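You operate a simulated robot arm through the tools that you are given. There is no shell and no other tool. Be economical: measure what you need, move in short steps, check, and stop when the job is done.

The job below is to be done with a simulated robot arm. You get a single attempt, and the scene is never put back.

Task
Fetch the green pot from the turntable and clamp it.
Fine: free the turntable to turn it and lock it again, with the pot's seat at the gap in the hood.

It is judged by the outcome, as a careful person would: the job done as asked, and still so three seconds after it is handed in. It fails if anything else is knocked over, pushed out of place, dropped, spilled or broken.

Robot
A 7-joint arm with a two-finger parallel gripper, fixed in place. Base frame: the origin is at the foot of the arm, x ahead of it, y to its left, z up; the work surface is at about z = 0.84. Units: m, degrees, N and s.
With the tool pointing down near the work surface it reaches from about 0.3 to 0.7 m from the base axis. Its first joint turns from -66.0 to 66.0 degrees. Payload 1.57 kg.
The TCP is the grasp point between the finger pads, 0.03 m short of the fingertips. In the tool frame z runs along the fingers and y along their closing line. The gripper opens to 0.11 m. The fingers are 0.024 m wide and 0.012 m thick; the gripper's body (0.048 by 0.112 m) begins 0.078 m behind the TCP.
Orientation is that of the tool frame in the base frame, as [roll, pitch, yaw] about the fixed x, y, z axes, in that order (R = Rz(yaw) Ry(pitch) Rx(roll)). With the fingers straight down and closing along the base's y, the tool's x points along the base's -x, its y along +y and its z along -z.

Tools
- The arm moves only by the tool jog_arm. Its argument "motion" is a list of rows, each an object of numbers (a shift or turn left out is 0, a gripper value left out holds the last): "rx", "ry", "rz": the turn, a rotation vector about the tool's x, y, z in units of 6 degrees (1.0 is 6 degrees); "tx", "ty", "tz": the shift along the tool's x, y, z in units of 30 mm (1.0 is 30 mm); "gripper": the closure in counts, from 0 (fully open) to 255 (shut). In form: [{"rx": .., "ry": .., "rz": .., "tx": .., "ty": .., "tz": .., "gripper": ..}, ...]. A call has 1 to 20 rows; each row shifts and turns the commanded pose from where the row before left it, along the tool's axes as they then stand. A call with a number of a shift or a turn outside -1 to 1 is refused whole. A row lasts 0.2 s, in which the tool goes at most 0.05 m and 8.6 degrees; a call with a longer step from one row to the next is refused whole, and so is a gripper value outside its range. Where a pose cannot be reached the arm comes as near as it can. A force on the tool above 40 N (or 10 N above the force at the start of the call, whichever is more), or a blocked arm, ends the call early, and 0.2 s more pass. Each finger travels about 0.108 m/s and halts on what it meets, pressing with about 23 N; the grip force reading is that of the motor and also rises with nothing between the fingers. The clock runs only during rows and for 0.2 s after the last one: add rows that do not move to give the fingers time. It gives the time, the measured TCP pose, the force on the tool (base axes), the opening and the grip force at its end, in the units of the frame above (readings bear some noise), and new pictures: "show" is both (left out), scene, wrist or none.
- Cameras (640 x 400 px; columns grow to the right, rows downward): "scene" is fixed at [0.1814, -0.4026, 1.4026]; the picture's right is [0.69, -0.72, 0.00], its down [-0.45, -0.43, -0.78] and it looks along [0.57, 0.54, -0.62] (base axes); focal length 231 px, centre (320, 200). "wrist" rides on the gripper at [0.07, 0.016, -0.141] in the tool frame; the picture's right is [-0.23, 0.97, 0.00], its down [-0.86, -0.20, -0.48] and it looks along [-0.47, -0.11, 0.88] (tool axes); focal length 222 px, centre (320, 200). There is no depth. A picture from a camera that has moved, and an enlarged one, comes with that camera's place and axes in the base frame and with its lens. The place of the scene camera against the robot may be out by one fixed shift of up to 0.012 m in any direction.
- close_up(camera, box): a new picture of the part [left, top, right, bottom] of that camera's present view, enlarged. The clock stands still meanwhile.
- hand_in(): hands the job in; it is judged then, once.

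Go step by step. Nothing tells you positions but the pictures and the camera data: compare them with the known pose of the tool, close in by small moves and look again before you grip or let go. The budget is 120 turns and 170 pictures, counting those below and the enlarged ones. Unless the task says otherwise, let go and move clear before handing in, and close with one line.

The tools are called after "Emit:" as name(argument=value, ...) on one line, values as JSON. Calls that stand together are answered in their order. jog_arm: Moves the arm, as the interface text tells. Its arguments: {"type":"object","properties":{"motion":{"type":"array"},"show":{"type":"string","enum":["both","scene","wrist","none"]}},"required":["motion"]} The other tools are called the same way: close_up (camera, box) takes an enlarged picture of a part of a camera's view; hand_in () hands the job in.

At the start:

```text
t: 0.0
eef_pos: [0.3296, -0.0546, 1.2617]
orientation: [-180.0, 0.1, 180.0]
wrist_force: [-0.1, -0.2, -0.1]
grip_width: 0.1103
gripper_force: 0.0
```

scene: 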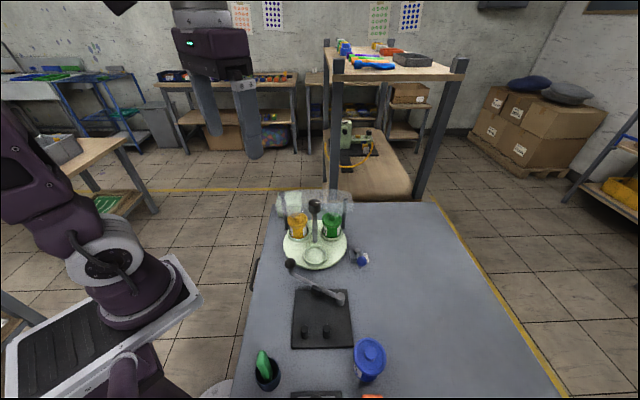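
wrist: 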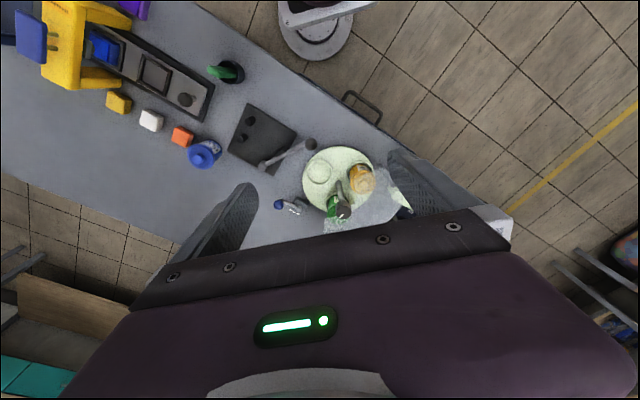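

I see a turntable with an orange and a green pot under a clear hood, a clamp plate with a lever nearby, and other objects. I'll enlarge the pictures first.

Emit:
close_up(camera="scene", box=[250, 180, 390, 268])

Emit:
close_up(camera="scene", box=[230, 250, 410, 400])

Emit:
close_up(camera="wrist", box=[200, 80, 440, 230])

```text
4.55 times, centred on (320, 224) of scene
camera zoom: at [0.1814, -0.4026, 1.4026], right [0.69, -0.72, 0.0], down [-0.45, -0.43, -0.78], along [0.57, 0.54, -0.62], focal length 1049 px, centre (320, 91)
```

zoom: 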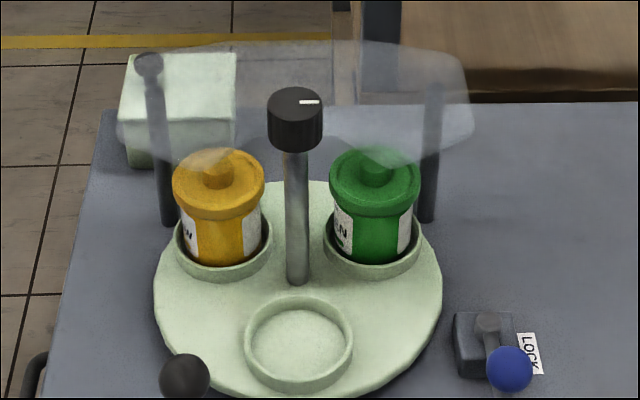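

```text
2.67 times, centred on (320, 325) of scene
camera zoom: at [0.1814, -0.4026, 1.4026], right [0.69, -0.72, 0.0], down [-0.45, -0.43, -0.78], along [0.57, 0.54, -0.62], focal length 615 px, centre (320, -133)
```

zoom: 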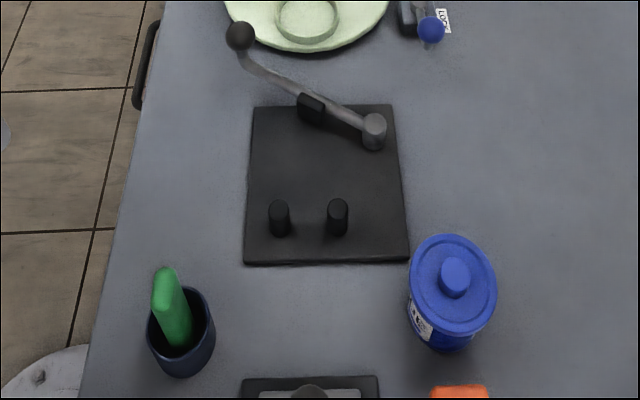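

```text
2.67 times, centred on (320, 155) of wrist
camera zoom: at [0.2596, -0.0383, 1.4037], right [0.23, 0.97, 0.0], down [0.85, -0.2, 0.48], along [0.47, -0.11, -0.88], focal length 592 px, centre (320, 320)
```

zoom: 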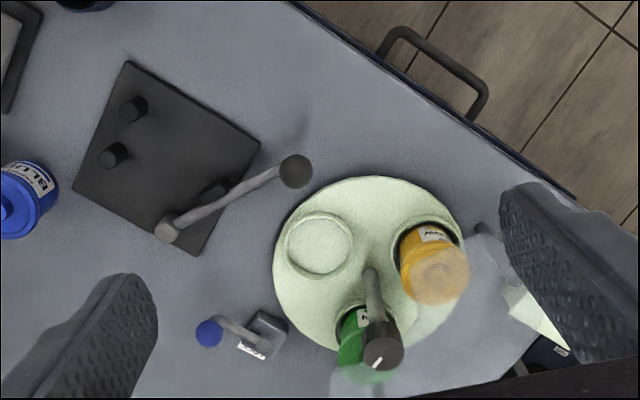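

The turntable centre is near (0.505, -0.045), the green seat points to about +x, and the empty seat faces about -130° where the hood seems open. I'll lower the wrist camera for a closer look at the hood, knob and lock.

Emit:
jog_arm(motion=[{"tz": 1}, {"tz": 1}, {"tz": 1}, {"tz": 1, "ty": -0.5}, {"tz": 0.5, "ty": -0.5}], show="wrist")

Emit:
close_up(camera="wrist", box=[200, 60, 520, 260])

```text
t: 1.2
eef_pos: [0.3317, -0.0848, 1.1266]
orientation: [-180.0, 0.0, -180.0]
wrist_force: [-0.1, 0.6, 0.4]
grip_width: 0.1098
gripper_force: 0.1
camera wrist: at [0.2606, -0.0674, 1.2682], right [0.23, 0.97, 0.0], down [0.85, -0.2, 0.48], along [0.47, -0.11, -0.88], focal length 222 px, centre (320, 200)
```

wrist: 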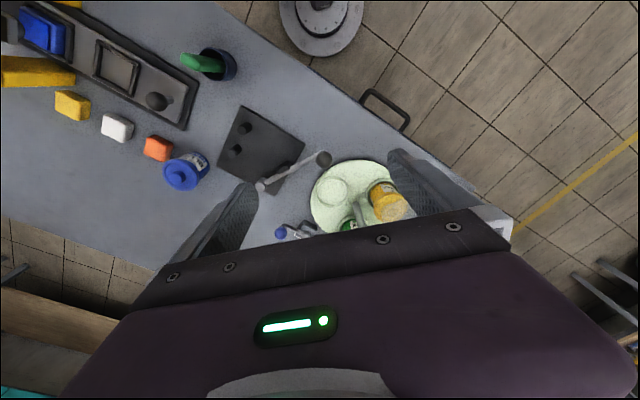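

```text
2.00 times, centred on (360, 160) of wrist
camera zoom: at [0.2606, -0.0674, 1.2682], right [0.23, 0.97, 0.0], down [0.85, -0.2, 0.48], along [0.47, -0.11, -0.88], focal length 444 px, centre (240, 280)
```

zoom: 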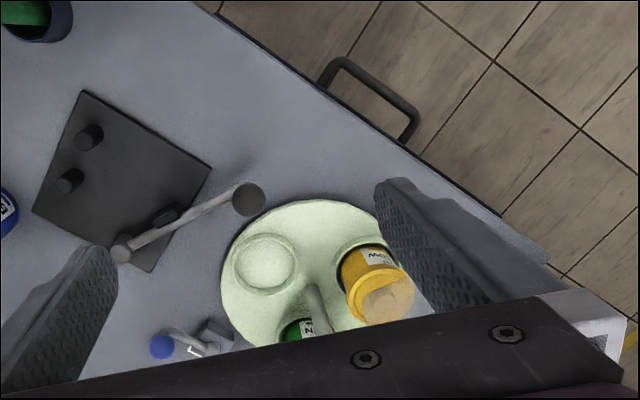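

The gripper hides much of the wrist view when low. I'll use strong scene enlargements of the hood and the lock.

Emit:
close_up(camera="scene", box=[270, 185, 360, 241])

Emit:
close_up(camera="scene", box=[320, 225, 384, 275])

Emit:
close_up(camera="scene", box=[280, 250, 370, 350])

```text
7.11 times, centred on (315, 213) of scene
camera zoom: at [0.1814, -0.4025, 1.4026], right [0.69, -0.72, 0.0], down [-0.45, -0.43, -0.78], along [0.57, 0.54, -0.62], focal length 1641 px, centre (356, 108)
```

zoom: 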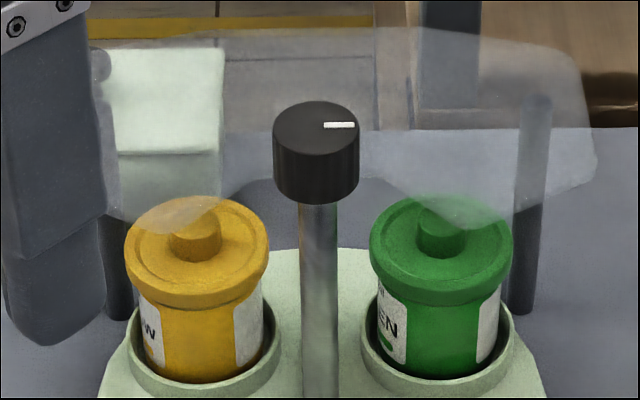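

```text
8.00 times, centred on (352, 250) of scene
camera zoom: at [0.1814, -0.4025, 1.4026], right [0.69, -0.72, 0.0], down [-0.45, -0.43, -0.78], along [0.57, 0.54, -0.62], focal length 1846 px, centre (64, -200)
```

zoom: 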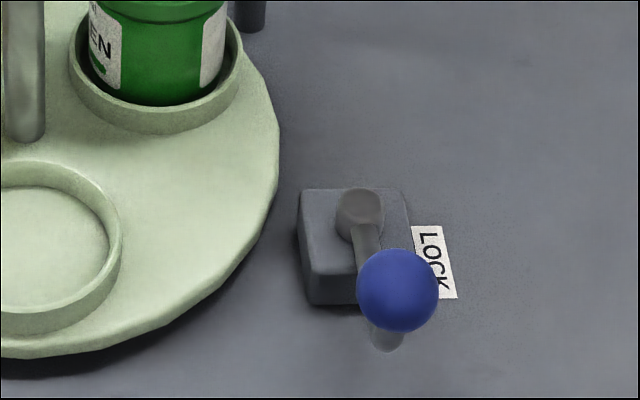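

```text
4.00 times, centred on (325, 300) of scene
camera zoom: at [0.1814, -0.4025, 1.4026], right [0.69, -0.72, 0.0], down [-0.45, -0.43, -0.78], along [0.57, 0.54, -0.62], focal length 923 px, centre (300, -200)
```

zoom: 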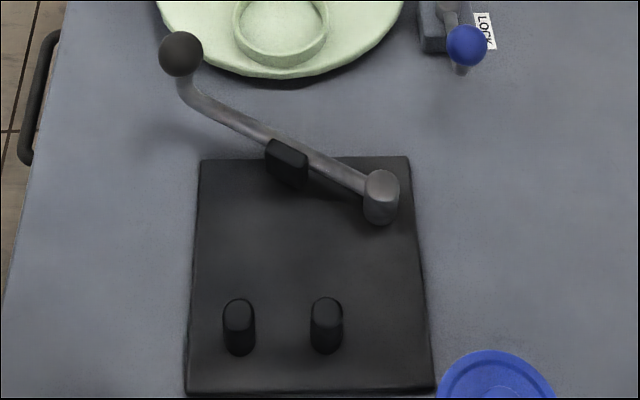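

The hood is a clear roof at about z 0.97 with its opening towards the empty seat, and the knob's top is at about z 1.018. I'll look at the lock lever and its label from above.

Emit:
jog_arm(motion=[{"tx": -0.8, "ty": -0.9, "tz": -0.8}, {"tx": -0.8, "ty": -0.9, "tz": -0.8}, {"tx": -0.7, "ty": -0.9, "tz": -0.7}, {}], show="wrist")

Emit:
close_up(camera="wrist", box=[230, 90, 430, 215])

```text
t: 2.2
eef_pos: [0.4004, -0.1631, 1.1989]
orientation: [-180.0, 0.0, -180.0]
wrist_force: [0.2, -0.3, 0.0]
grip_width: 0.1102
gripper_force: 0.0
camera wrist: at [0.3292, -0.1474, 1.3399], right [0.23, 0.97, 0.0], down [0.85, -0.2, 0.48], along [0.47, -0.11, -0.88], focal length 222 px, centre (320, 200)
```

wrist: 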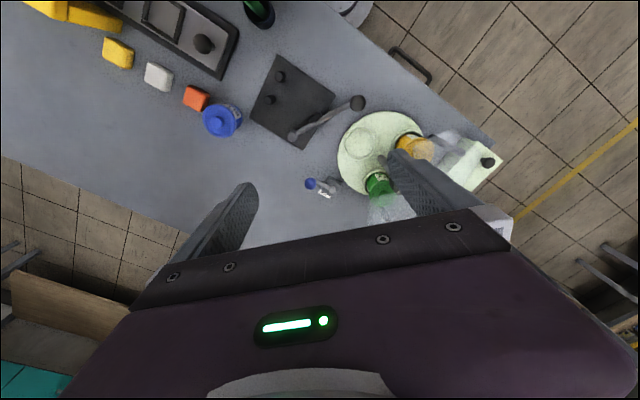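

```text
3.20 times, centred on (330, 152) of wrist
camera zoom: at [0.3292, -0.1474, 1.3399], right [0.23, 0.97, 0.0], down [0.85, -0.2, 0.48], along [0.47, -0.11, -0.88], focal length 711 px, centre (288, 352)
```

zoom: 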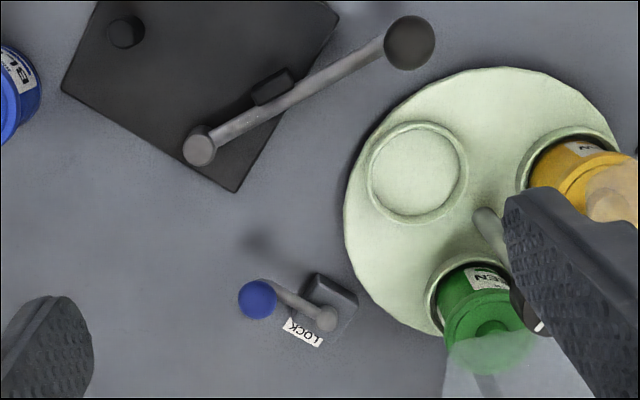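

The lever and its LOCK label are clear, but which lever position is locked is not. I'll go above the knob at (0.504, -0.046) with the hand pre-turned, then test it gently.

Emit:
jog_arm(motion=[{"tx": -0.863, "ty": 0.98, "gripper": 95}, {"tx": -0.863, "ty": 0.98}, {"tx": -0.863, "ty": 0.98}, {"tx": -0.863, "ty": 0.97}, {"rz": -1}, {"rz": -1}, {"rz": -1}, {"rz": -1}, {"rz": -1}, {"rz": -1}, {"rz": -1}, {"rz": -1}, {"rz": -1}, {"rz": -1}, {"tz": 1}, {"tz": 1}, {"tz": 0.5}, {}])

Emit:
close_up(camera="scene", box=[270, 170, 370, 240])

```text
t: 6.0
eef_pos: [0.5032, -0.048, 1.1217]
orientation: [-179.9, 0.0, -120.0]
wrist_force: [0.7, 0.7, 0.3]
grip_width: 0.0689
gripper_force: 0.1
camera wrist: at [0.4524, -0.1, 1.2629], right [-0.73, 0.68, 0.0], down [0.6, 0.64, 0.48], along [0.33, 0.35, -0.88], focal length 222 px, centre (320, 200)
```

scene: 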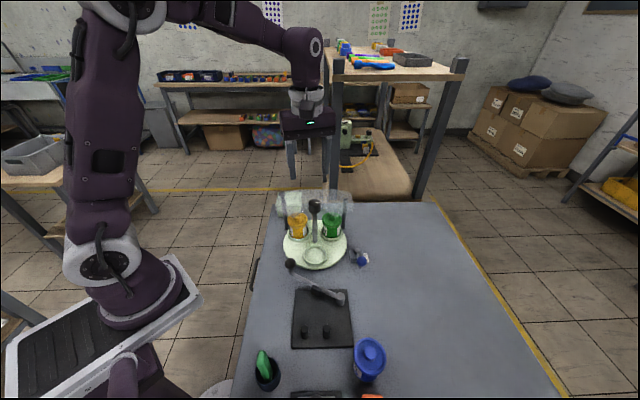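
wrist: 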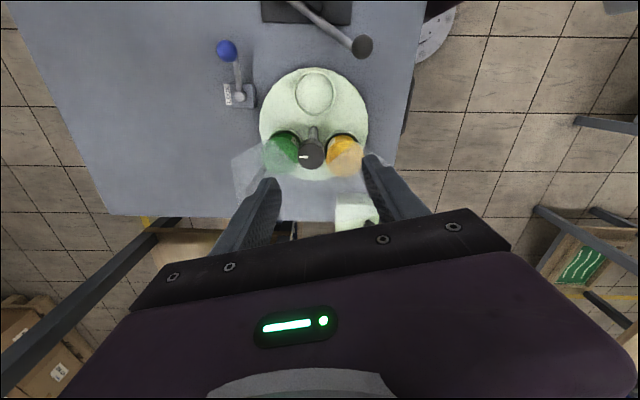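

```text
5.71 times, centred on (320, 205) of scene
camera zoom: at [0.1814, -0.4026, 1.4026], right [0.69, -0.72, 0.0], down [-0.45, -0.43, -0.78], along [0.57, 0.54, -0.62], focal length 1318 px, centre (320, 171)
```

zoom: 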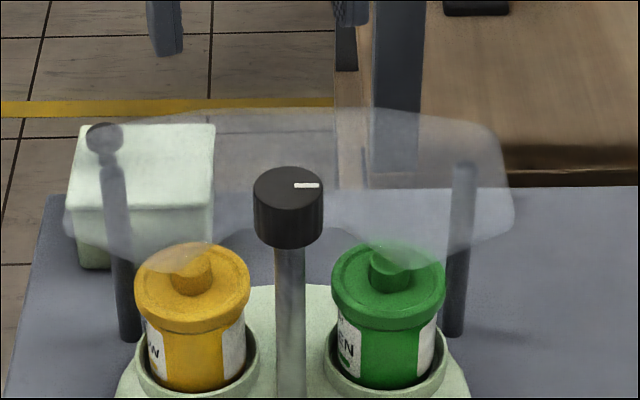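

This view from above is good. I'll enlarge it to fix the knob, hood edge and lock geometry.

Emit:
close_up(camera="wrist", box=[210, 30, 400, 230])

Emit:
close_up(camera="wrist", box=[205, 30, 275, 115])

```text
2.00 times, centred on (305, 130) of wrist
camera zoom: at [0.4524, -0.1, 1.2629], right [-0.73, 0.68, 0.0], down [0.6, 0.64, 0.48], along [0.33, 0.35, -0.88], focal length 444 px, centre (350, 340)
```

zoom: 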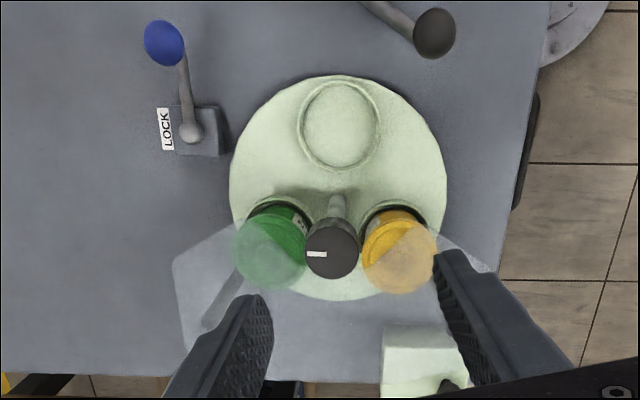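

```text
4.71 times, centred on (240, 72) of wrist
camera zoom: at [0.4524, -0.1, 1.2629], right [-0.73, 0.68, 0.0], down [0.6, 0.64, 0.48], along [0.33, 0.35, -0.88], focal length 1045 px, centre (696, 800)
```

zoom: 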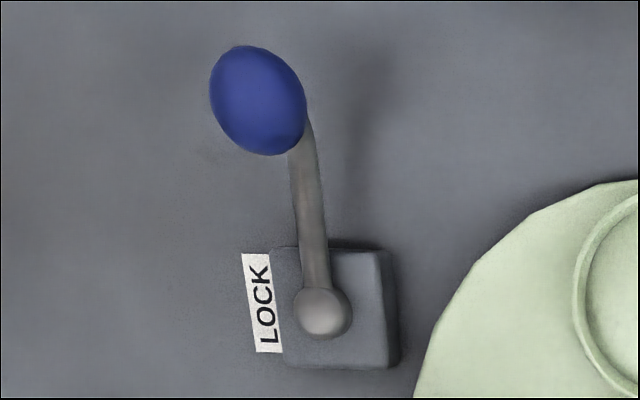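

The turntable centre comes out near (0.506, -0.048). I'll descend until the fingertips are just above the knob and check centring in the scene view.

Emit:
jog_arm(motion=[{"tz": 1}, {"tz": 0.85}, {}], show="none")

Emit:
close_up(camera="scene", box=[270, 170, 370, 240])

Emit:
close_up(camera="wrist", box=[220, 60, 440, 260])

```text
t: 6.8
eef_pos: [0.5032, -0.0477, 1.0674]
orientation: [-179.9, 0.0, -120.1]
wrist_force: [0.1, -0.5, -0.2]
grip_width: 0.0687
gripper_force: 0.0
```

```text
5.71 times, centred on (320, 205) of scene
camera zoom: at [0.1814, -0.4026, 1.4026], right [0.69, -0.72, 0.0], down [-0.45, -0.43, -0.78], along [0.57, 0.54, -0.62], focal length 1318 px, centre (320, 171)
```

zoom: 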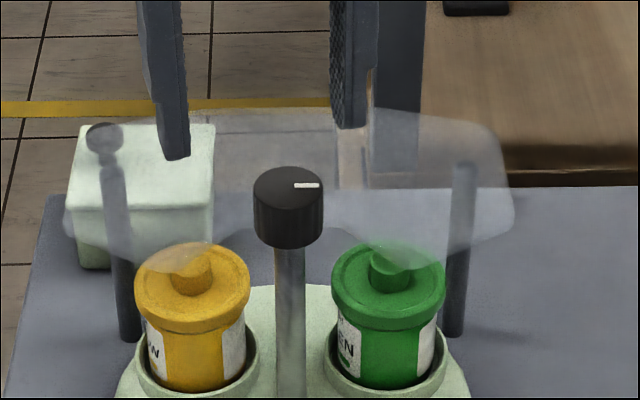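

```text
2.00 times, centred on (330, 160) of wrist
camera zoom: at [0.452, -0.1003, 1.2081], right [-0.73, 0.68, 0.0], down [0.6, 0.64, 0.48], along [0.33, 0.35, -0.88], focal length 444 px, centre (300, 280)
```

zoom: 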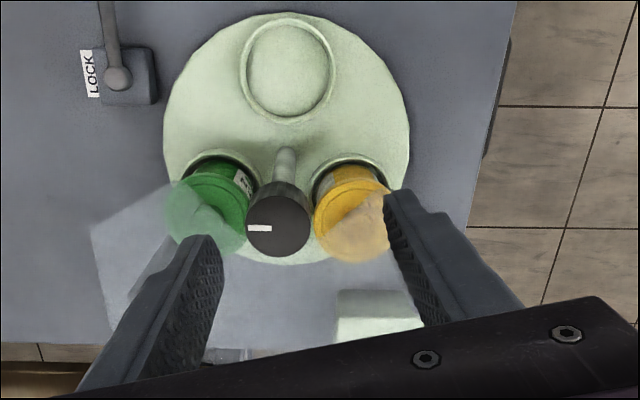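

The knob sits about 8 mm to the closing side of the tool. I'll shift that way and lower so the tips straddle the knob's top, staying above the hood.

Emit:
jog_arm(motion=[{"ty": -0.27, "tx": -0.05}, {"tz": 0.5}, {"tz": 0.4}, {}], show="none")

Emit:
close_up(camera="scene", box=[270, 170, 370, 240])

Emit:
close_up(camera="wrist", box=[220, 60, 440, 260])

```text
t: 7.8
eef_pos: [0.5103, -0.0513, 1.0395]
orientation: [180.0, 0.0, -120.0]
wrist_force: [-0.1, 0.0, 0.3]
grip_width: 0.0688
gripper_force: 0.1
```

```text
5.71 times, centred on (320, 205) of scene
camera zoom: at [0.1814, -0.4026, 1.4026], right [0.69, -0.72, 0.0], down [-0.45, -0.43, -0.78], along [0.57, 0.54, -0.62], focal length 1318 px, centre (320, 171)
```

zoom: 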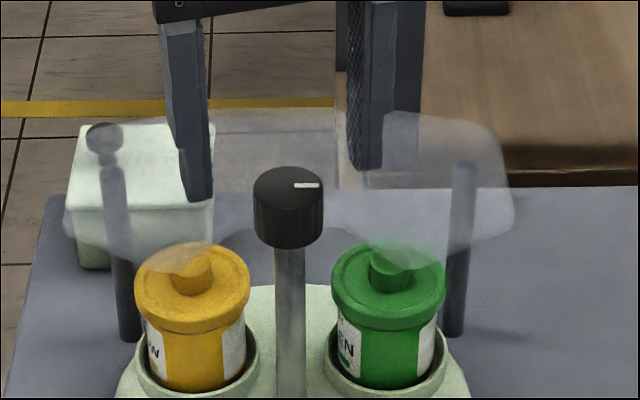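

```text
2.00 times, centred on (330, 160) of wrist
camera zoom: at [0.4604, -0.1037, 1.1809], right [-0.73, 0.68, 0.0], down [0.6, 0.64, 0.48], along [0.33, 0.35, -0.88], focal length 444 px, centre (300, 280)
```

zoom: 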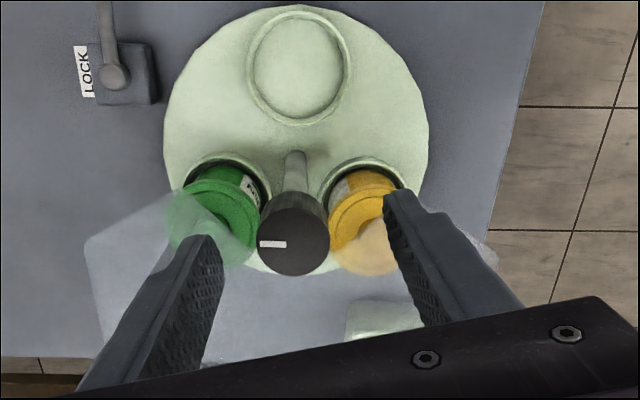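

Tips are nearly centred; knob top is about z 1.01, centre about (0.513, -0.053). I'll lower 17 mm and close on the knob.

Emit:
jog_arm(motion=[{"ty": -0.11}, {"tz": 0.3}, {"tz": 0.3}, {}], show="none")

Emit:
close_up(camera="scene", box=[270, 170, 370, 240])

```text
t: 8.8
eef_pos: [0.5133, -0.053, 1.021]
orientation: [-180.0, 0.0, -120.0]
wrist_force: [0.7, 0.5, 0.3]
grip_width: 0.0688
gripper_force: 0.1
```

```text
5.71 times, centred on (320, 205) of scene
camera zoom: at [0.1814, -0.4026, 1.4026], right [0.69, -0.72, 0.0], down [-0.45, -0.43, -0.78], along [0.57, 0.54, -0.62], focal length 1318 px, centre (320, 171)
```

zoom: 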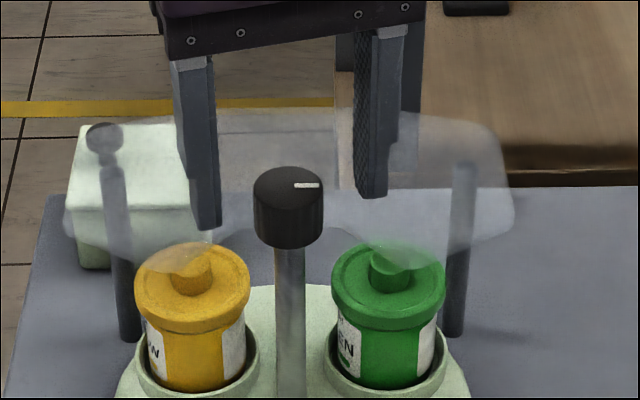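

The tips straddle the knob. I'll close the fingers.

Emit:
jog_arm(motion=[{"gripper": 160}, {"gripper": 190}, {"gripper": 255}, {}, {}], show="none")

Emit:
close_up(camera="scene", box=[270, 170, 370, 240])

```text
t: 10.0
eef_pos: [0.5151, -0.0541, 1.0206]
orientation: [-179.8, 0.1, -120.0]
wrist_force: [20.3, -11.5, -3.7]
grip_width: 0.0335
gripper_force: 41.1
```

```text
5.71 times, centred on (320, 205) of scene
camera zoom: at [0.1821, -0.4029, 1.4024], right [0.69, -0.72, 0.0], down [-0.45, -0.43, -0.78], along [0.57, 0.54, -0.62], focal length 1318 px, centre (320, 171)
```

zoom: 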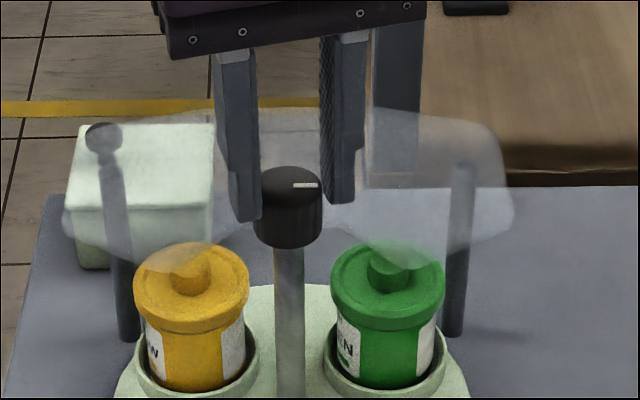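

The knob is held (33.5 mm) with a side load, so the true centre is a little further along -y of the tool. I'll shift 4 mm to relieve it.

Emit:
jog_arm(motion=[{"ty": -0.13}, {}], show="none")

```text
t: 10.6
eef_pos: [0.5145, -0.053, 1.0208]
orientation: [180.0, 0.0, -119.9]
wrist_force: [-6.8, 2.9, 24.0]
grip_width: 0.0333
gripper_force: 41.4
```

The side load is gone. Now a small test twist of 9° clockwise to see if the table is free.

Emit:
jog_arm(motion=[{"rz": 0.5}, {"rz": 0.5}, {"rz": 0.5}, {}], show="none")

Emit:
close_up(camera="scene", box=[270, 190, 370, 275])

```text
t: 11.6
eef_pos: [0.5131, -0.0537, 1.0193]
orientation: [179.5, -0.3, -129.1]
wrist_force: [-34.6, 13.3, -1.3]
grip_width: 0.0335
gripper_force: 41.7
```

```text
4.71 times, centred on (320, 232) of scene
camera zoom: at [0.1805, -0.4022, 1.4028], right [0.69, -0.72, 0.0], down [-0.45, -0.43, -0.78], along [0.57, 0.54, -0.62], focal length 1086 px, centre (320, 47)
```

zoom: 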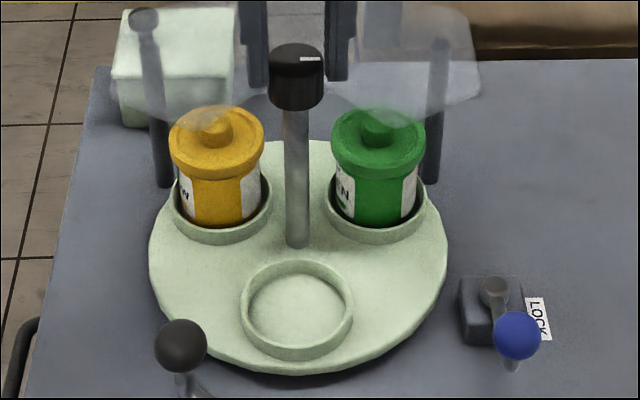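

The table didn't turn, so it is locked as the lever stands now. I'll release the knob, rise, and go to the lock lever.

Emit:
jog_arm(motion=[{"gripper": 95}, {}, {}, {"tz": -1}, {"tz": -1}, {"tz": -1}, {}], show="wrist")

Emit:
close_up(camera="wrist", box=[205, 0, 385, 200])

```text
t: 13.2
eef_pos: [0.5176, -0.0543, 1.1135]
orientation: [179.9, 0.0, -129.0]
wrist_force: [-1.0, 0.7, -0.6]
grip_width: 0.0692
gripper_force: 0.1
camera wrist: at [0.4606, -0.0982, 1.2536], right [-0.61, 0.79, 0.0], down [0.69, 0.54, 0.48], along [0.38, 0.29, -0.88], focal length 222 px, centre (320, 200)
```

wrist: 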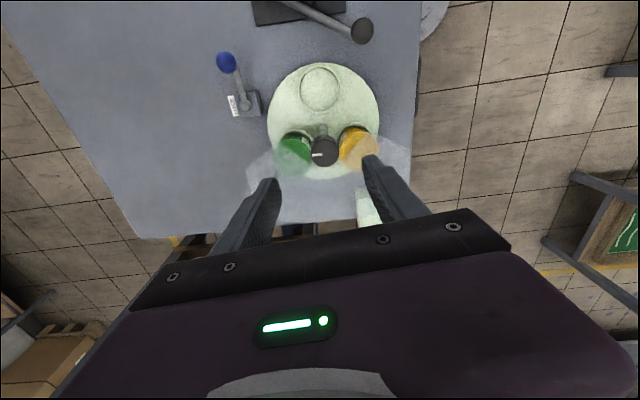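

```text
2.00 times, centred on (295, 100) of wrist
camera zoom: at [0.4606, -0.0982, 1.2536], right [-0.61, 0.79, 0.0], down [0.69, 0.54, 0.48], along [0.38, 0.29, -0.88], focal length 444 px, centre (370, 400)
```

zoom: 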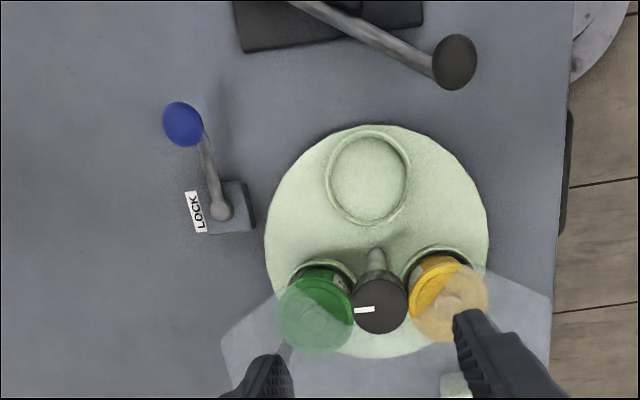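

The lever ball is near (0.519, -0.208, 0.915) and the pivot near (0.558, -0.168). I'll go above the ball with the fingers straddling it across the lever.

Emit:
jog_arm(motion=[{"tx": 0.99, "ty": -0.815}, {"tx": 0.99, "ty": -0.815}, {"tx": 0.99, "ty": -0.815}, {"tx": 0.99, "ty": -0.815}, {"tz": 1}, {"tz": 1}, {"tz": 0.5}, {}], show="none")

Emit:
close_up(camera="scene", box=[310, 190, 410, 290])

Emit:
close_up(camera="wrist", box=[220, 60, 440, 260])

```text
t: 15.0
eef_pos: [0.5172, -0.2086, 1.0362]
orientation: [180.0, 0.0, -129.0]
wrist_force: [0.1, -1.0, 0.4]
grip_width: 0.0691
gripper_force: 0.0
```

```text
4.00 times, centred on (360, 240) of scene
camera zoom: at [0.1814, -0.4026, 1.4026], right [0.69, -0.72, 0.0], down [-0.45, -0.43, -0.78], along [0.57, 0.54, -0.62], focal length 923 px, centre (160, 40)
```

zoom: 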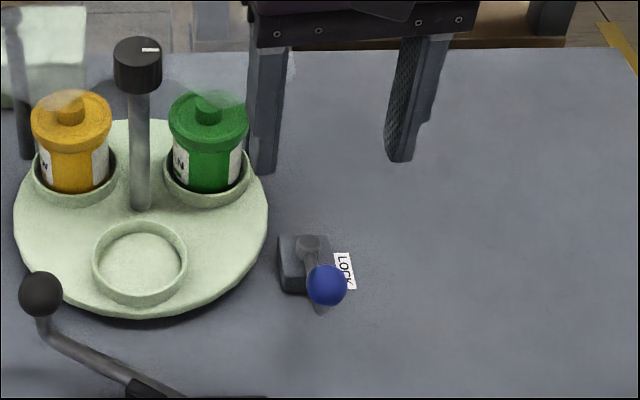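

```text
2.00 times, centred on (330, 160) of wrist
camera zoom: at [0.459, -0.2521, 1.177], right [-0.61, 0.79, 0.0], down [0.69, 0.54, 0.48], along [0.38, 0.29, -0.88], focal length 444 px, centre (300, 280)
```

zoom: 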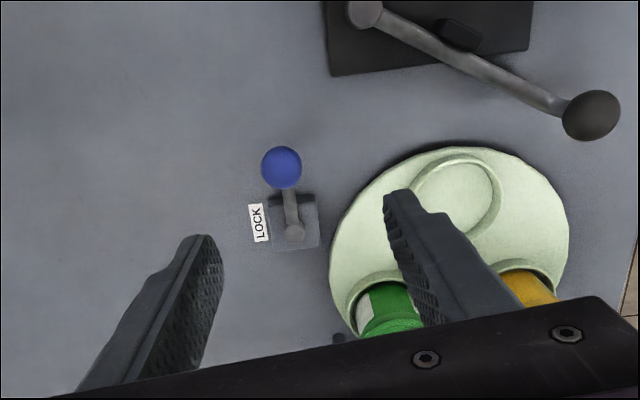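

Both views put the ball near (0.518, -0.221, 0.908). I'll shift, narrow the fingers to 50 mm and lower them astride the ball.

Emit:
jog_arm(motion=[{"tx": 0.28, "ty": -0.32, "gripper": 139}, {"tz": 1}, {"tz": 1}, {"tz": 0.6}, {}], show="none")

Emit:
close_up(camera="scene", box=[310, 190, 410, 290])

Emit:
close_up(camera="wrist", box=[220, 60, 440, 260])

```text
t: 16.2
eef_pos: [0.5214, -0.2218, 0.9594]
orientation: [-179.9, 0.0, -128.8]
wrist_force: [0.4, 0.1, 0.2]
grip_width: 0.0502
gripper_force: 0.0
```

```text
4.00 times, centred on (360, 240) of scene
camera zoom: at [0.1814, -0.4026, 1.4026], right [0.69, -0.72, 0.0], down [-0.45, -0.43, -0.78], along [0.57, 0.54, -0.62], focal length 923 px, centre (160, 40)
```

zoom: 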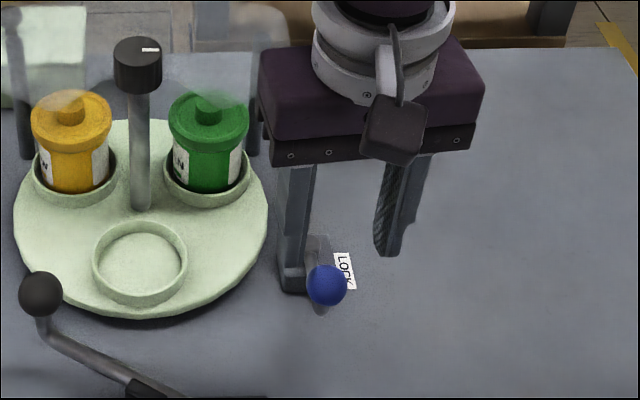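

```text
2.00 times, centred on (330, 160) of wrist
camera zoom: at [0.4632, -0.2657, 1.0998], right [-0.61, 0.79, 0.0], down [0.69, 0.54, 0.48], along [0.38, 0.29, -0.88], focal length 444 px, centre (300, 280)
```

zoom: 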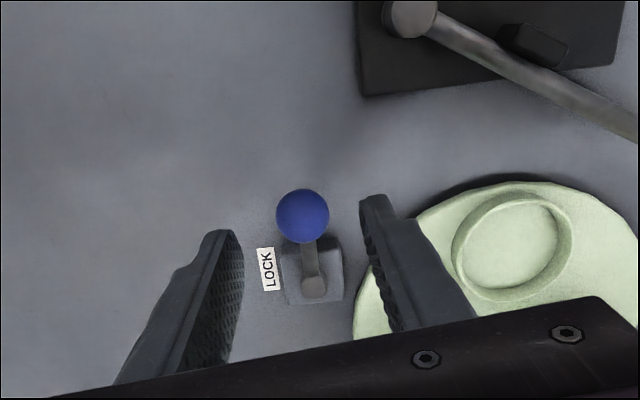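

The fingers are astride the ball. I'll lower the last 35 mm, then try the swing a little away from the turntable.

Emit:
jog_arm(motion=[{"tz": 0.6, "ty": 0.1}, {"tz": 0.6}, {}], show="none")

Emit:
close_up(camera="scene", box=[330, 230, 390, 290])

Emit:
close_up(camera="wrist", box=[220, 60, 440, 260])

```text
t: 17.0
eef_pos: [0.5182, -0.2181, 0.9217]
orientation: [-179.9, -0.1, -128.9]
wrist_force: [1.0, 0.0, -0.2]
grip_width: 0.0503
gripper_force: 0.1
```

```text
6.67 times, centred on (360, 260) of scene
camera zoom: at [0.1814, -0.4026, 1.4026], right [0.69, -0.72, 0.0], down [-0.45, -0.43, -0.78], along [0.57, 0.54, -0.62], focal length 1538 px, centre (53, -200)
```

zoom: 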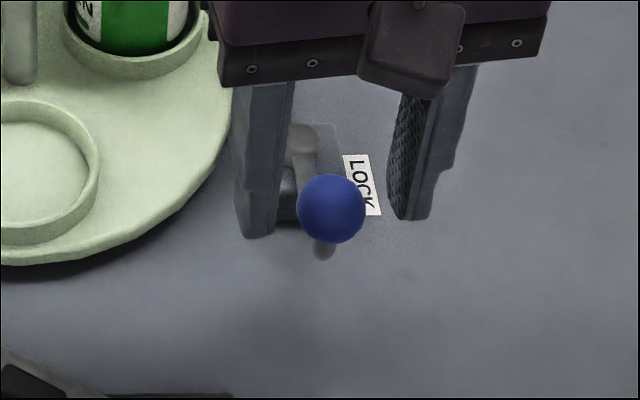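

```text
2.00 times, centred on (330, 160) of wrist
camera zoom: at [0.461, -0.2632, 1.0637], right [-0.61, 0.79, 0.0], down [0.69, 0.54, 0.48], along [0.38, 0.29, -0.88], focal length 444 px, centre (300, 280)
```

zoom: 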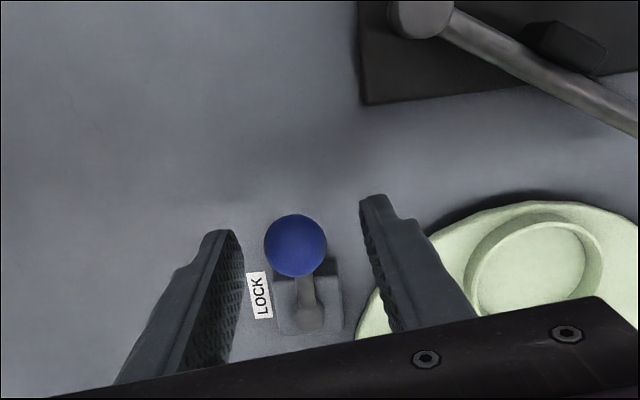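

The ball sits between the fingers. I'll push it away from the turntable (towards the label side) by about 25 mm and look.

Emit:
jog_arm(motion=[{"ty": -0.3}, {"ty": -0.3}, {"ty": -0.3}, {}], show="none")

Emit:
close_up(camera="wrist", box=[220, 60, 440, 260])

```text
t: 18.0
eef_pos: [0.5393, -0.236, 0.9214]
orientation: [179.9, -0.2, -129.0]
wrist_force: [-17.6, 6.6, 8.8]
grip_width: 0.0653
gripper_force: 8.5
```

```text
2.00 times, centred on (330, 160) of wrist
camera zoom: at [0.4816, -0.2799, 1.0632], right [-0.61, 0.79, 0.0], down [0.69, 0.54, 0.48], along [0.38, 0.29, -0.88], focal length 444 px, centre (300, 280)
```

zoom: 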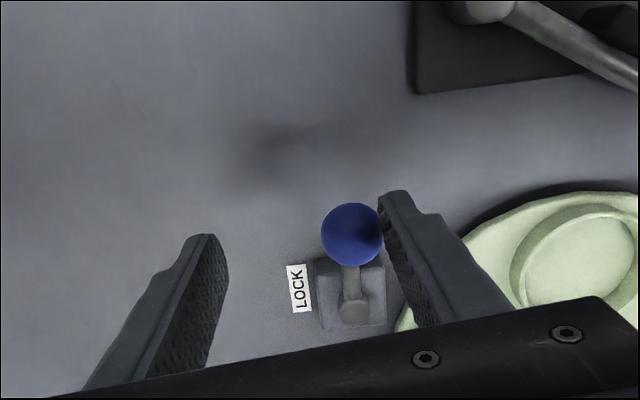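

It's blocked that way (the finger just got pressed open), so the lever is against its lock stop. I'll go back and push it the other way, clockwise.

Emit:
jog_arm(motion=[{"ty": 0.4}, {"ty": 0.4}, {"ty": 0.3}, {"ty": 0.3}, {"ty": 0.3}, {}], show="none")

Emit:
close_up(camera="wrist", box=[220, 60, 440, 260])

Emit:
close_up(camera="scene", box=[310, 220, 400, 290])

```text
t: 19.4
eef_pos: [0.4998, -0.2051, 0.9213]
orientation: [180.0, 0.0, -128.9]
wrist_force: [1.1, 0.3, 0.6]
grip_width: 0.05
gripper_force: 0.2
```

```text
2.00 times, centred on (330, 160) of wrist
camera zoom: at [0.4428, -0.248, 1.0631], right [-0.61, 0.79, 0.0], down [0.69, 0.54, 0.48], along [0.38, 0.29, -0.88], focal length 444 px, centre (300, 280)
```

zoom: 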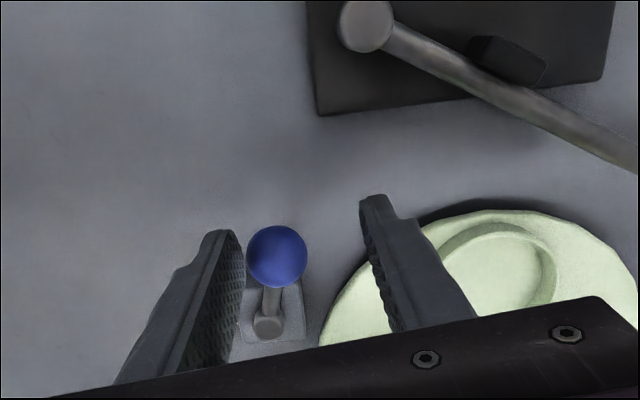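

```text
5.71 times, centred on (355, 255) of scene
camera zoom: at [0.1814, -0.4026, 1.4026], right [0.69, -0.72, 0.0], down [-0.45, -0.43, -0.78], along [0.57, 0.54, -0.62], focal length 1318 px, centre (120, -114)
```

zoom: 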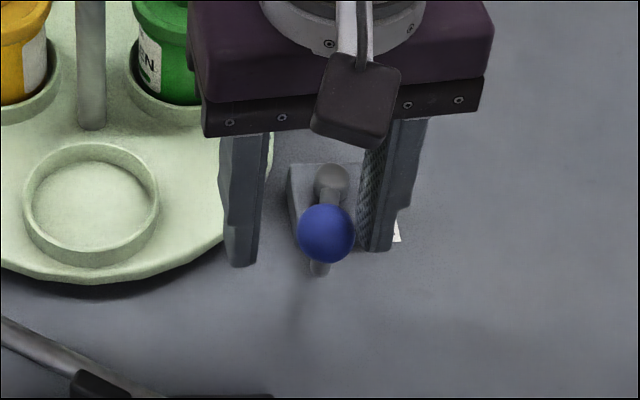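

The lever is swinging clockwise now. I'll follow the arc about its pivot for 30° more.

Emit:
jog_arm(motion=[{"rz": 1, "tx": -0.09, "ty": 0.145}, {"rz": 1, "tx": -0.09, "ty": 0.145}, {"rz": 1, "tx": -0.09, "ty": 0.145}, {"rz": 1, "tx": -0.09, "ty": 0.145}, {"rz": 1, "tx": -0.09, "ty": 0.145}, {}], show="none")

Emit:
close_up(camera="wrist", box=[220, 60, 440, 260])

Emit:
close_up(camera="scene", box=[310, 220, 400, 290])

```text
t: 20.8
eef_pos: [0.496, -0.1784, 0.923]
orientation: [-179.8, 0.1, -159.0]
wrist_force: [1.8, 0.0, 0.5]
grip_width: 0.0503
gripper_force: 0.1
```

```text
2.00 times, centred on (330, 160) of wrist
camera zoom: at [0.4249, -0.1884, 1.0642], right [-0.14, 0.99, 0.0], down [0.87, 0.12, 0.48], along [0.48, 0.06, -0.88], focal length 444 px, centre (300, 280)
```

zoom: 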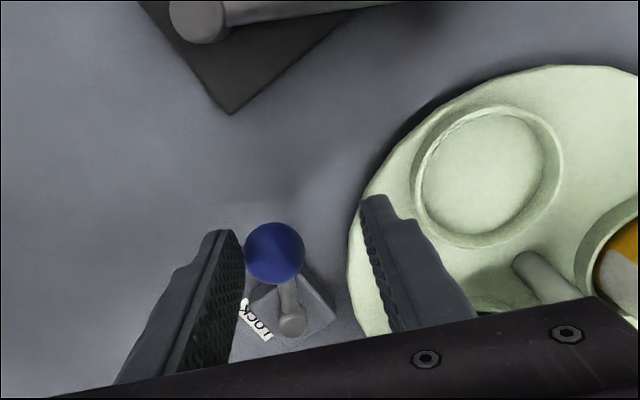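

```text
5.71 times, centred on (355, 255) of scene
camera zoom: at [0.1814, -0.4025, 1.4026], right [0.69, -0.72, 0.0], down [-0.45, -0.43, -0.78], along [0.57, 0.54, -0.62], focal length 1318 px, centre (120, -114)
```

zoom: 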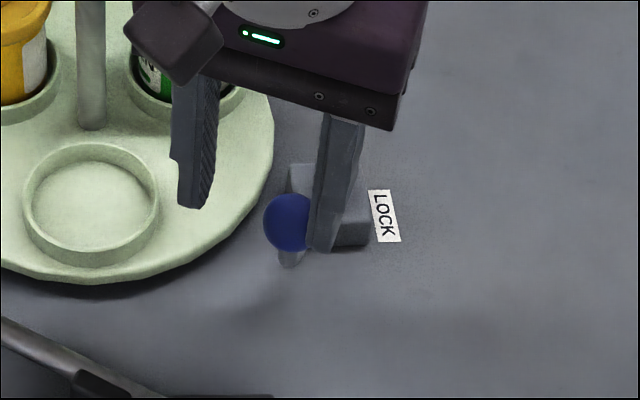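

It follows well. Another 30° along the arc.

Emit:
jog_arm(motion=[{"rz": 1, "tx": -0.09, "ty": 0.145}, {"rz": 1, "tx": -0.09, "ty": 0.145}, {"rz": 1, "tx": -0.09, "ty": 0.145}, {"rz": 1, "tx": -0.09, "ty": 0.145}, {"rz": 1, "tx": -0.09, "ty": 0.145}, {}], show="none")

Emit:
close_up(camera="wrist", box=[220, 60, 440, 260])

Emit:
close_up(camera="scene", box=[310, 220, 400, 290])

```text
t: 22.2
eef_pos: [0.506, -0.1562, 0.9222]
orientation: [180.0, 0.1, 170.9]
wrist_force: [0.0, 0.0, 0.2]
grip_width: 0.05
gripper_force: 0.1
```

```text
2.00 times, centred on (330, 160) of wrist
camera zoom: at [0.4395, -0.1291, 1.0638], right [0.38, 0.93, 0.0], down [0.81, -0.33, 0.48], along [0.44, -0.18, -0.88], focal length 444 px, centre (300, 280)
```

zoom: 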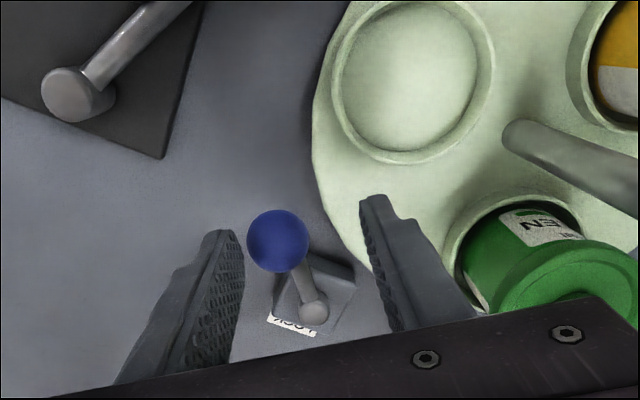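

```text
5.71 times, centred on (355, 255) of scene
camera zoom: at [0.1814, -0.4025, 1.4026], right [0.69, -0.72, 0.0], down [-0.45, -0.43, -0.78], along [0.57, 0.54, -0.62], focal length 1318 px, centre (120, -114)
```

zoom: 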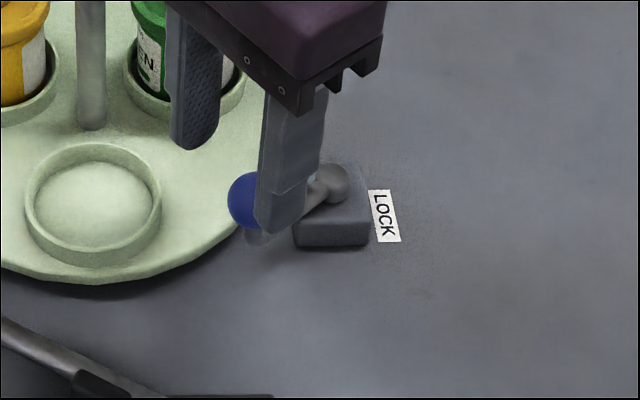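

The lever is now near the 90° position. I'll push a little more, watching for its end stop.

Emit:
jog_arm(motion=[{"rz": 1, "tx": -0.09, "ty": 0.145}, {"rz": 1, "tx": -0.09, "ty": 0.145}, {"rz": 1, "tx": -0.09, "ty": 0.145}, {}], show="none")

Emit:
close_up(camera="wrist", box=[220, 60, 440, 260])

Emit:
close_up(camera="scene", box=[310, 220, 400, 290])

```text
t: 23.2
eef_pos: [0.5183, -0.147, 0.9228]
orientation: [-179.9, 0.2, 152.9]
wrist_force: [-2.1, -16.5, 15.9]
grip_width: 0.0643
gripper_force: 8.4
```

```text
2.00 times, centred on (330, 160) of wrist
camera zoom: at [0.4619, -0.1005, 1.0638], right [0.65, 0.76, 0.0], down [0.67, -0.57, 0.48], along [0.37, -0.31, -0.88], focal length 444 px, centre (300, 280)
```

zoom: 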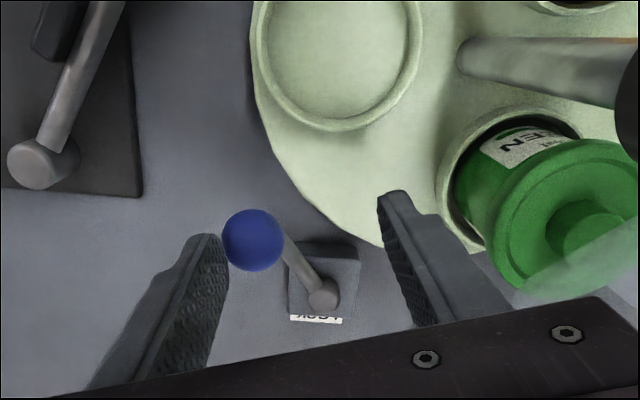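

```text
5.71 times, centred on (355, 255) of scene
camera zoom: at [0.1811, -0.4029, 1.4025], right [0.69, -0.72, 0.0], down [-0.45, -0.43, -0.78], along [0.57, 0.54, -0.62], focal length 1318 px, centre (120, -114)
```

zoom: 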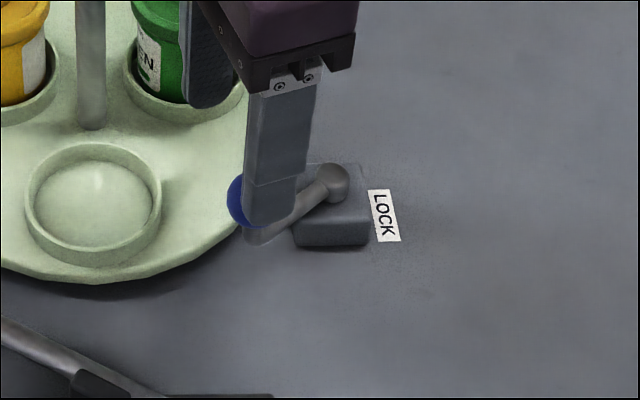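

The lever hit its other stop, so the table should be free. I'll back off, rise, and return over the knob with the hand pre-turned for a clockwise stroke.

Emit:
jog_arm(motion=[{"ty": -0.4}, {"tz": -1}, {"tz": -1}, {"tz": -1}, {"tz": -1}, {"tz": -1}, {"tz": -1}, {}], show="wrist")

Emit:
close_up(camera="scene", box=[270, 190, 400, 290])

```text
t: 25.0
eef_pos: [0.513, -0.1574, 1.1026]
orientation: [179.9, 0.1, 153.0]
wrist_force: [0.4, 0.2, -0.3]
grip_width: 0.0499
gripper_force: 0.0
camera wrist: at [0.4571, -0.111, 1.2435], right [0.64, 0.76, 0.0], down [0.67, -0.57, 0.48], along [0.37, -0.31, -0.88], focal length 222 px, centre (320, 200)
```

wrist: 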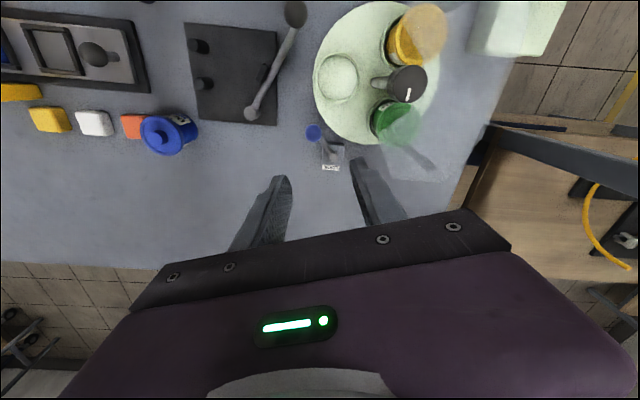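

```text
4.00 times, centred on (335, 240) of scene
camera zoom: at [0.1814, -0.4026, 1.4026], right [0.69, -0.72, 0.0], down [-0.45, -0.43, -0.78], along [0.57, 0.54, -0.62], focal length 923 px, centre (260, 40)
```

zoom: 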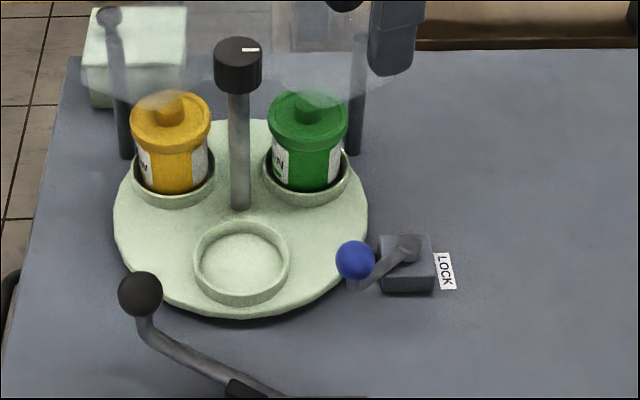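

Now over the knob at (0.515, -0.053), hand turned for the stroke.

Emit:
jog_arm(motion=[{"tx": 0.378, "ty": 0.78, "gripper": 95}, {"tx": 0.378, "ty": 0.78}, {"tx": 0.378, "ty": 0.78}, {"tx": 0.378, "ty": 0.78}, {"rz": -1}, {"rz": -1}, {"rz": -1}, {"rz": -1}, {"rz": -1}, {"rz": -1}, {"rz": -1}, {"rz": -1}, {"rz": -1}, {"rz": -1}, {"rz": -1}, {"rz": -1}, {"rz": -1}, {"rz": -1}, {"rz": -1}, {}], show="none")

```text
t: 29.2
eef_pos: [0.5147, -0.0536, 1.1019]
orientation: [-179.9, 0.0, -117.0]
wrist_force: [-0.2, -0.4, -0.9]
grip_width: 0.069
gripper_force: 0.0
```

Positioned well. I'll descend and grip the knob.

Emit:
jog_arm(motion=[{"tz": 0.9}, {"tz": 0.9}, {"tz": 0.5}, {"tz": 0.4}, {}, {"gripper": 160}, {"gripper": 190}, {"gripper": 255}, {}], show="none")

Emit:
close_up(camera="scene", box=[270, 170, 370, 240])

```text
t: 31.2
eef_pos: [0.5168, -0.0542, 1.0213]
orientation: [-179.8, 0.1, -117.0]
wrist_force: [25.6, -13.1, -7.8]
grip_width: 0.0337
gripper_force: 41.6
```

```text
5.71 times, centred on (320, 205) of scene
camera zoom: at [0.1823, -0.4029, 1.4024], right [0.69, -0.72, 0.0], down [-0.45, -0.43, -0.78], along [0.57, 0.54, -0.62], focal length 1318 px, centre (320, 171)
```

zoom: 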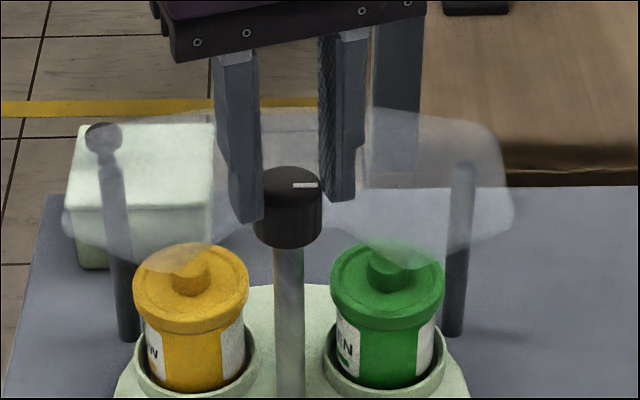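

Held, with a side load as before. I'll relieve it by 3 mm and turn 12°, checking force and the mark.

Emit:
jog_arm(motion=[{"ty": -0.1}, {}, {"rz": 0.7}, {"rz": 0.7}, {"rz": 0.6}, {}], show="none")

Emit:
close_up(camera="scene", box=[270, 190, 370, 275])

```text
t: 32.6
eef_pos: [0.5158, -0.053, 1.0205]
orientation: [179.9, -0.1, -129.0]
wrist_force: [-24.6, 9.7, 16.0]
grip_width: 0.0333
gripper_force: 41.3
```

```text
4.71 times, centred on (320, 232) of scene
camera zoom: at [0.1805, -0.4022, 1.4028], right [0.69, -0.72, 0.0], down [-0.45, -0.43, -0.78], along [0.57, 0.54, -0.62], focal length 1086 px, centre (320, 47)
```

zoom: 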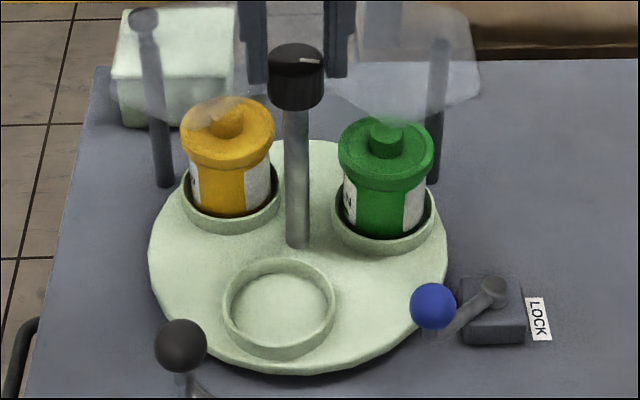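

The table turns in the right direction. I'll ease the load and continue.

Emit:
jog_arm(motion=[{"ty": 0.05, "tx": 0.02}, {"rz": 0.8}, {"rz": 0.8}, {"rz": 0.8}, {"rz": 0.8}, {}], show="none")

```text
t: 33.8
eef_pos: [0.5125, -0.0503, 1.0202]
orientation: [179.7, -0.2, -146.6]
wrist_force: [-5.2, 3.9, 7.7]
grip_width: 0.0336
gripper_force: 41.5
stopped in row 5: the force on the tool passed its limit (the readings are from after the stop); the commanded pose is now the measured one
```

A force limit tripped, and the commanded pose was reset to the measured one. I'll continue slowly in small steps.

Emit:
jog_arm(motion=[{}, {"rz": 0.5}, {"rz": 0.5}, {"rz": 0.5}, {}], show="none")

Emit:
close_up(camera="scene", box=[270, 190, 370, 275])

```text
t: 35.0
eef_pos: [0.5137, -0.0507, 1.0217]
orientation: [179.6, -0.2, -155.5]
wrist_force: [-18.4, 21.9, 17.3]
grip_width: 0.0336
gripper_force: 41.1
```

```text
4.71 times, centred on (320, 232) of scene
camera zoom: at [0.1807, -0.4019, 1.4029], right [0.69, -0.72, 0.0], down [-0.45, -0.43, -0.78], along [0.57, 0.54, -0.62], focal length 1086 px, centre (320, 47)
```

zoom: 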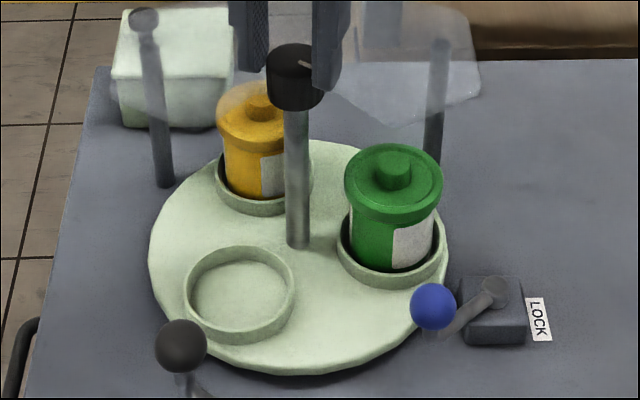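

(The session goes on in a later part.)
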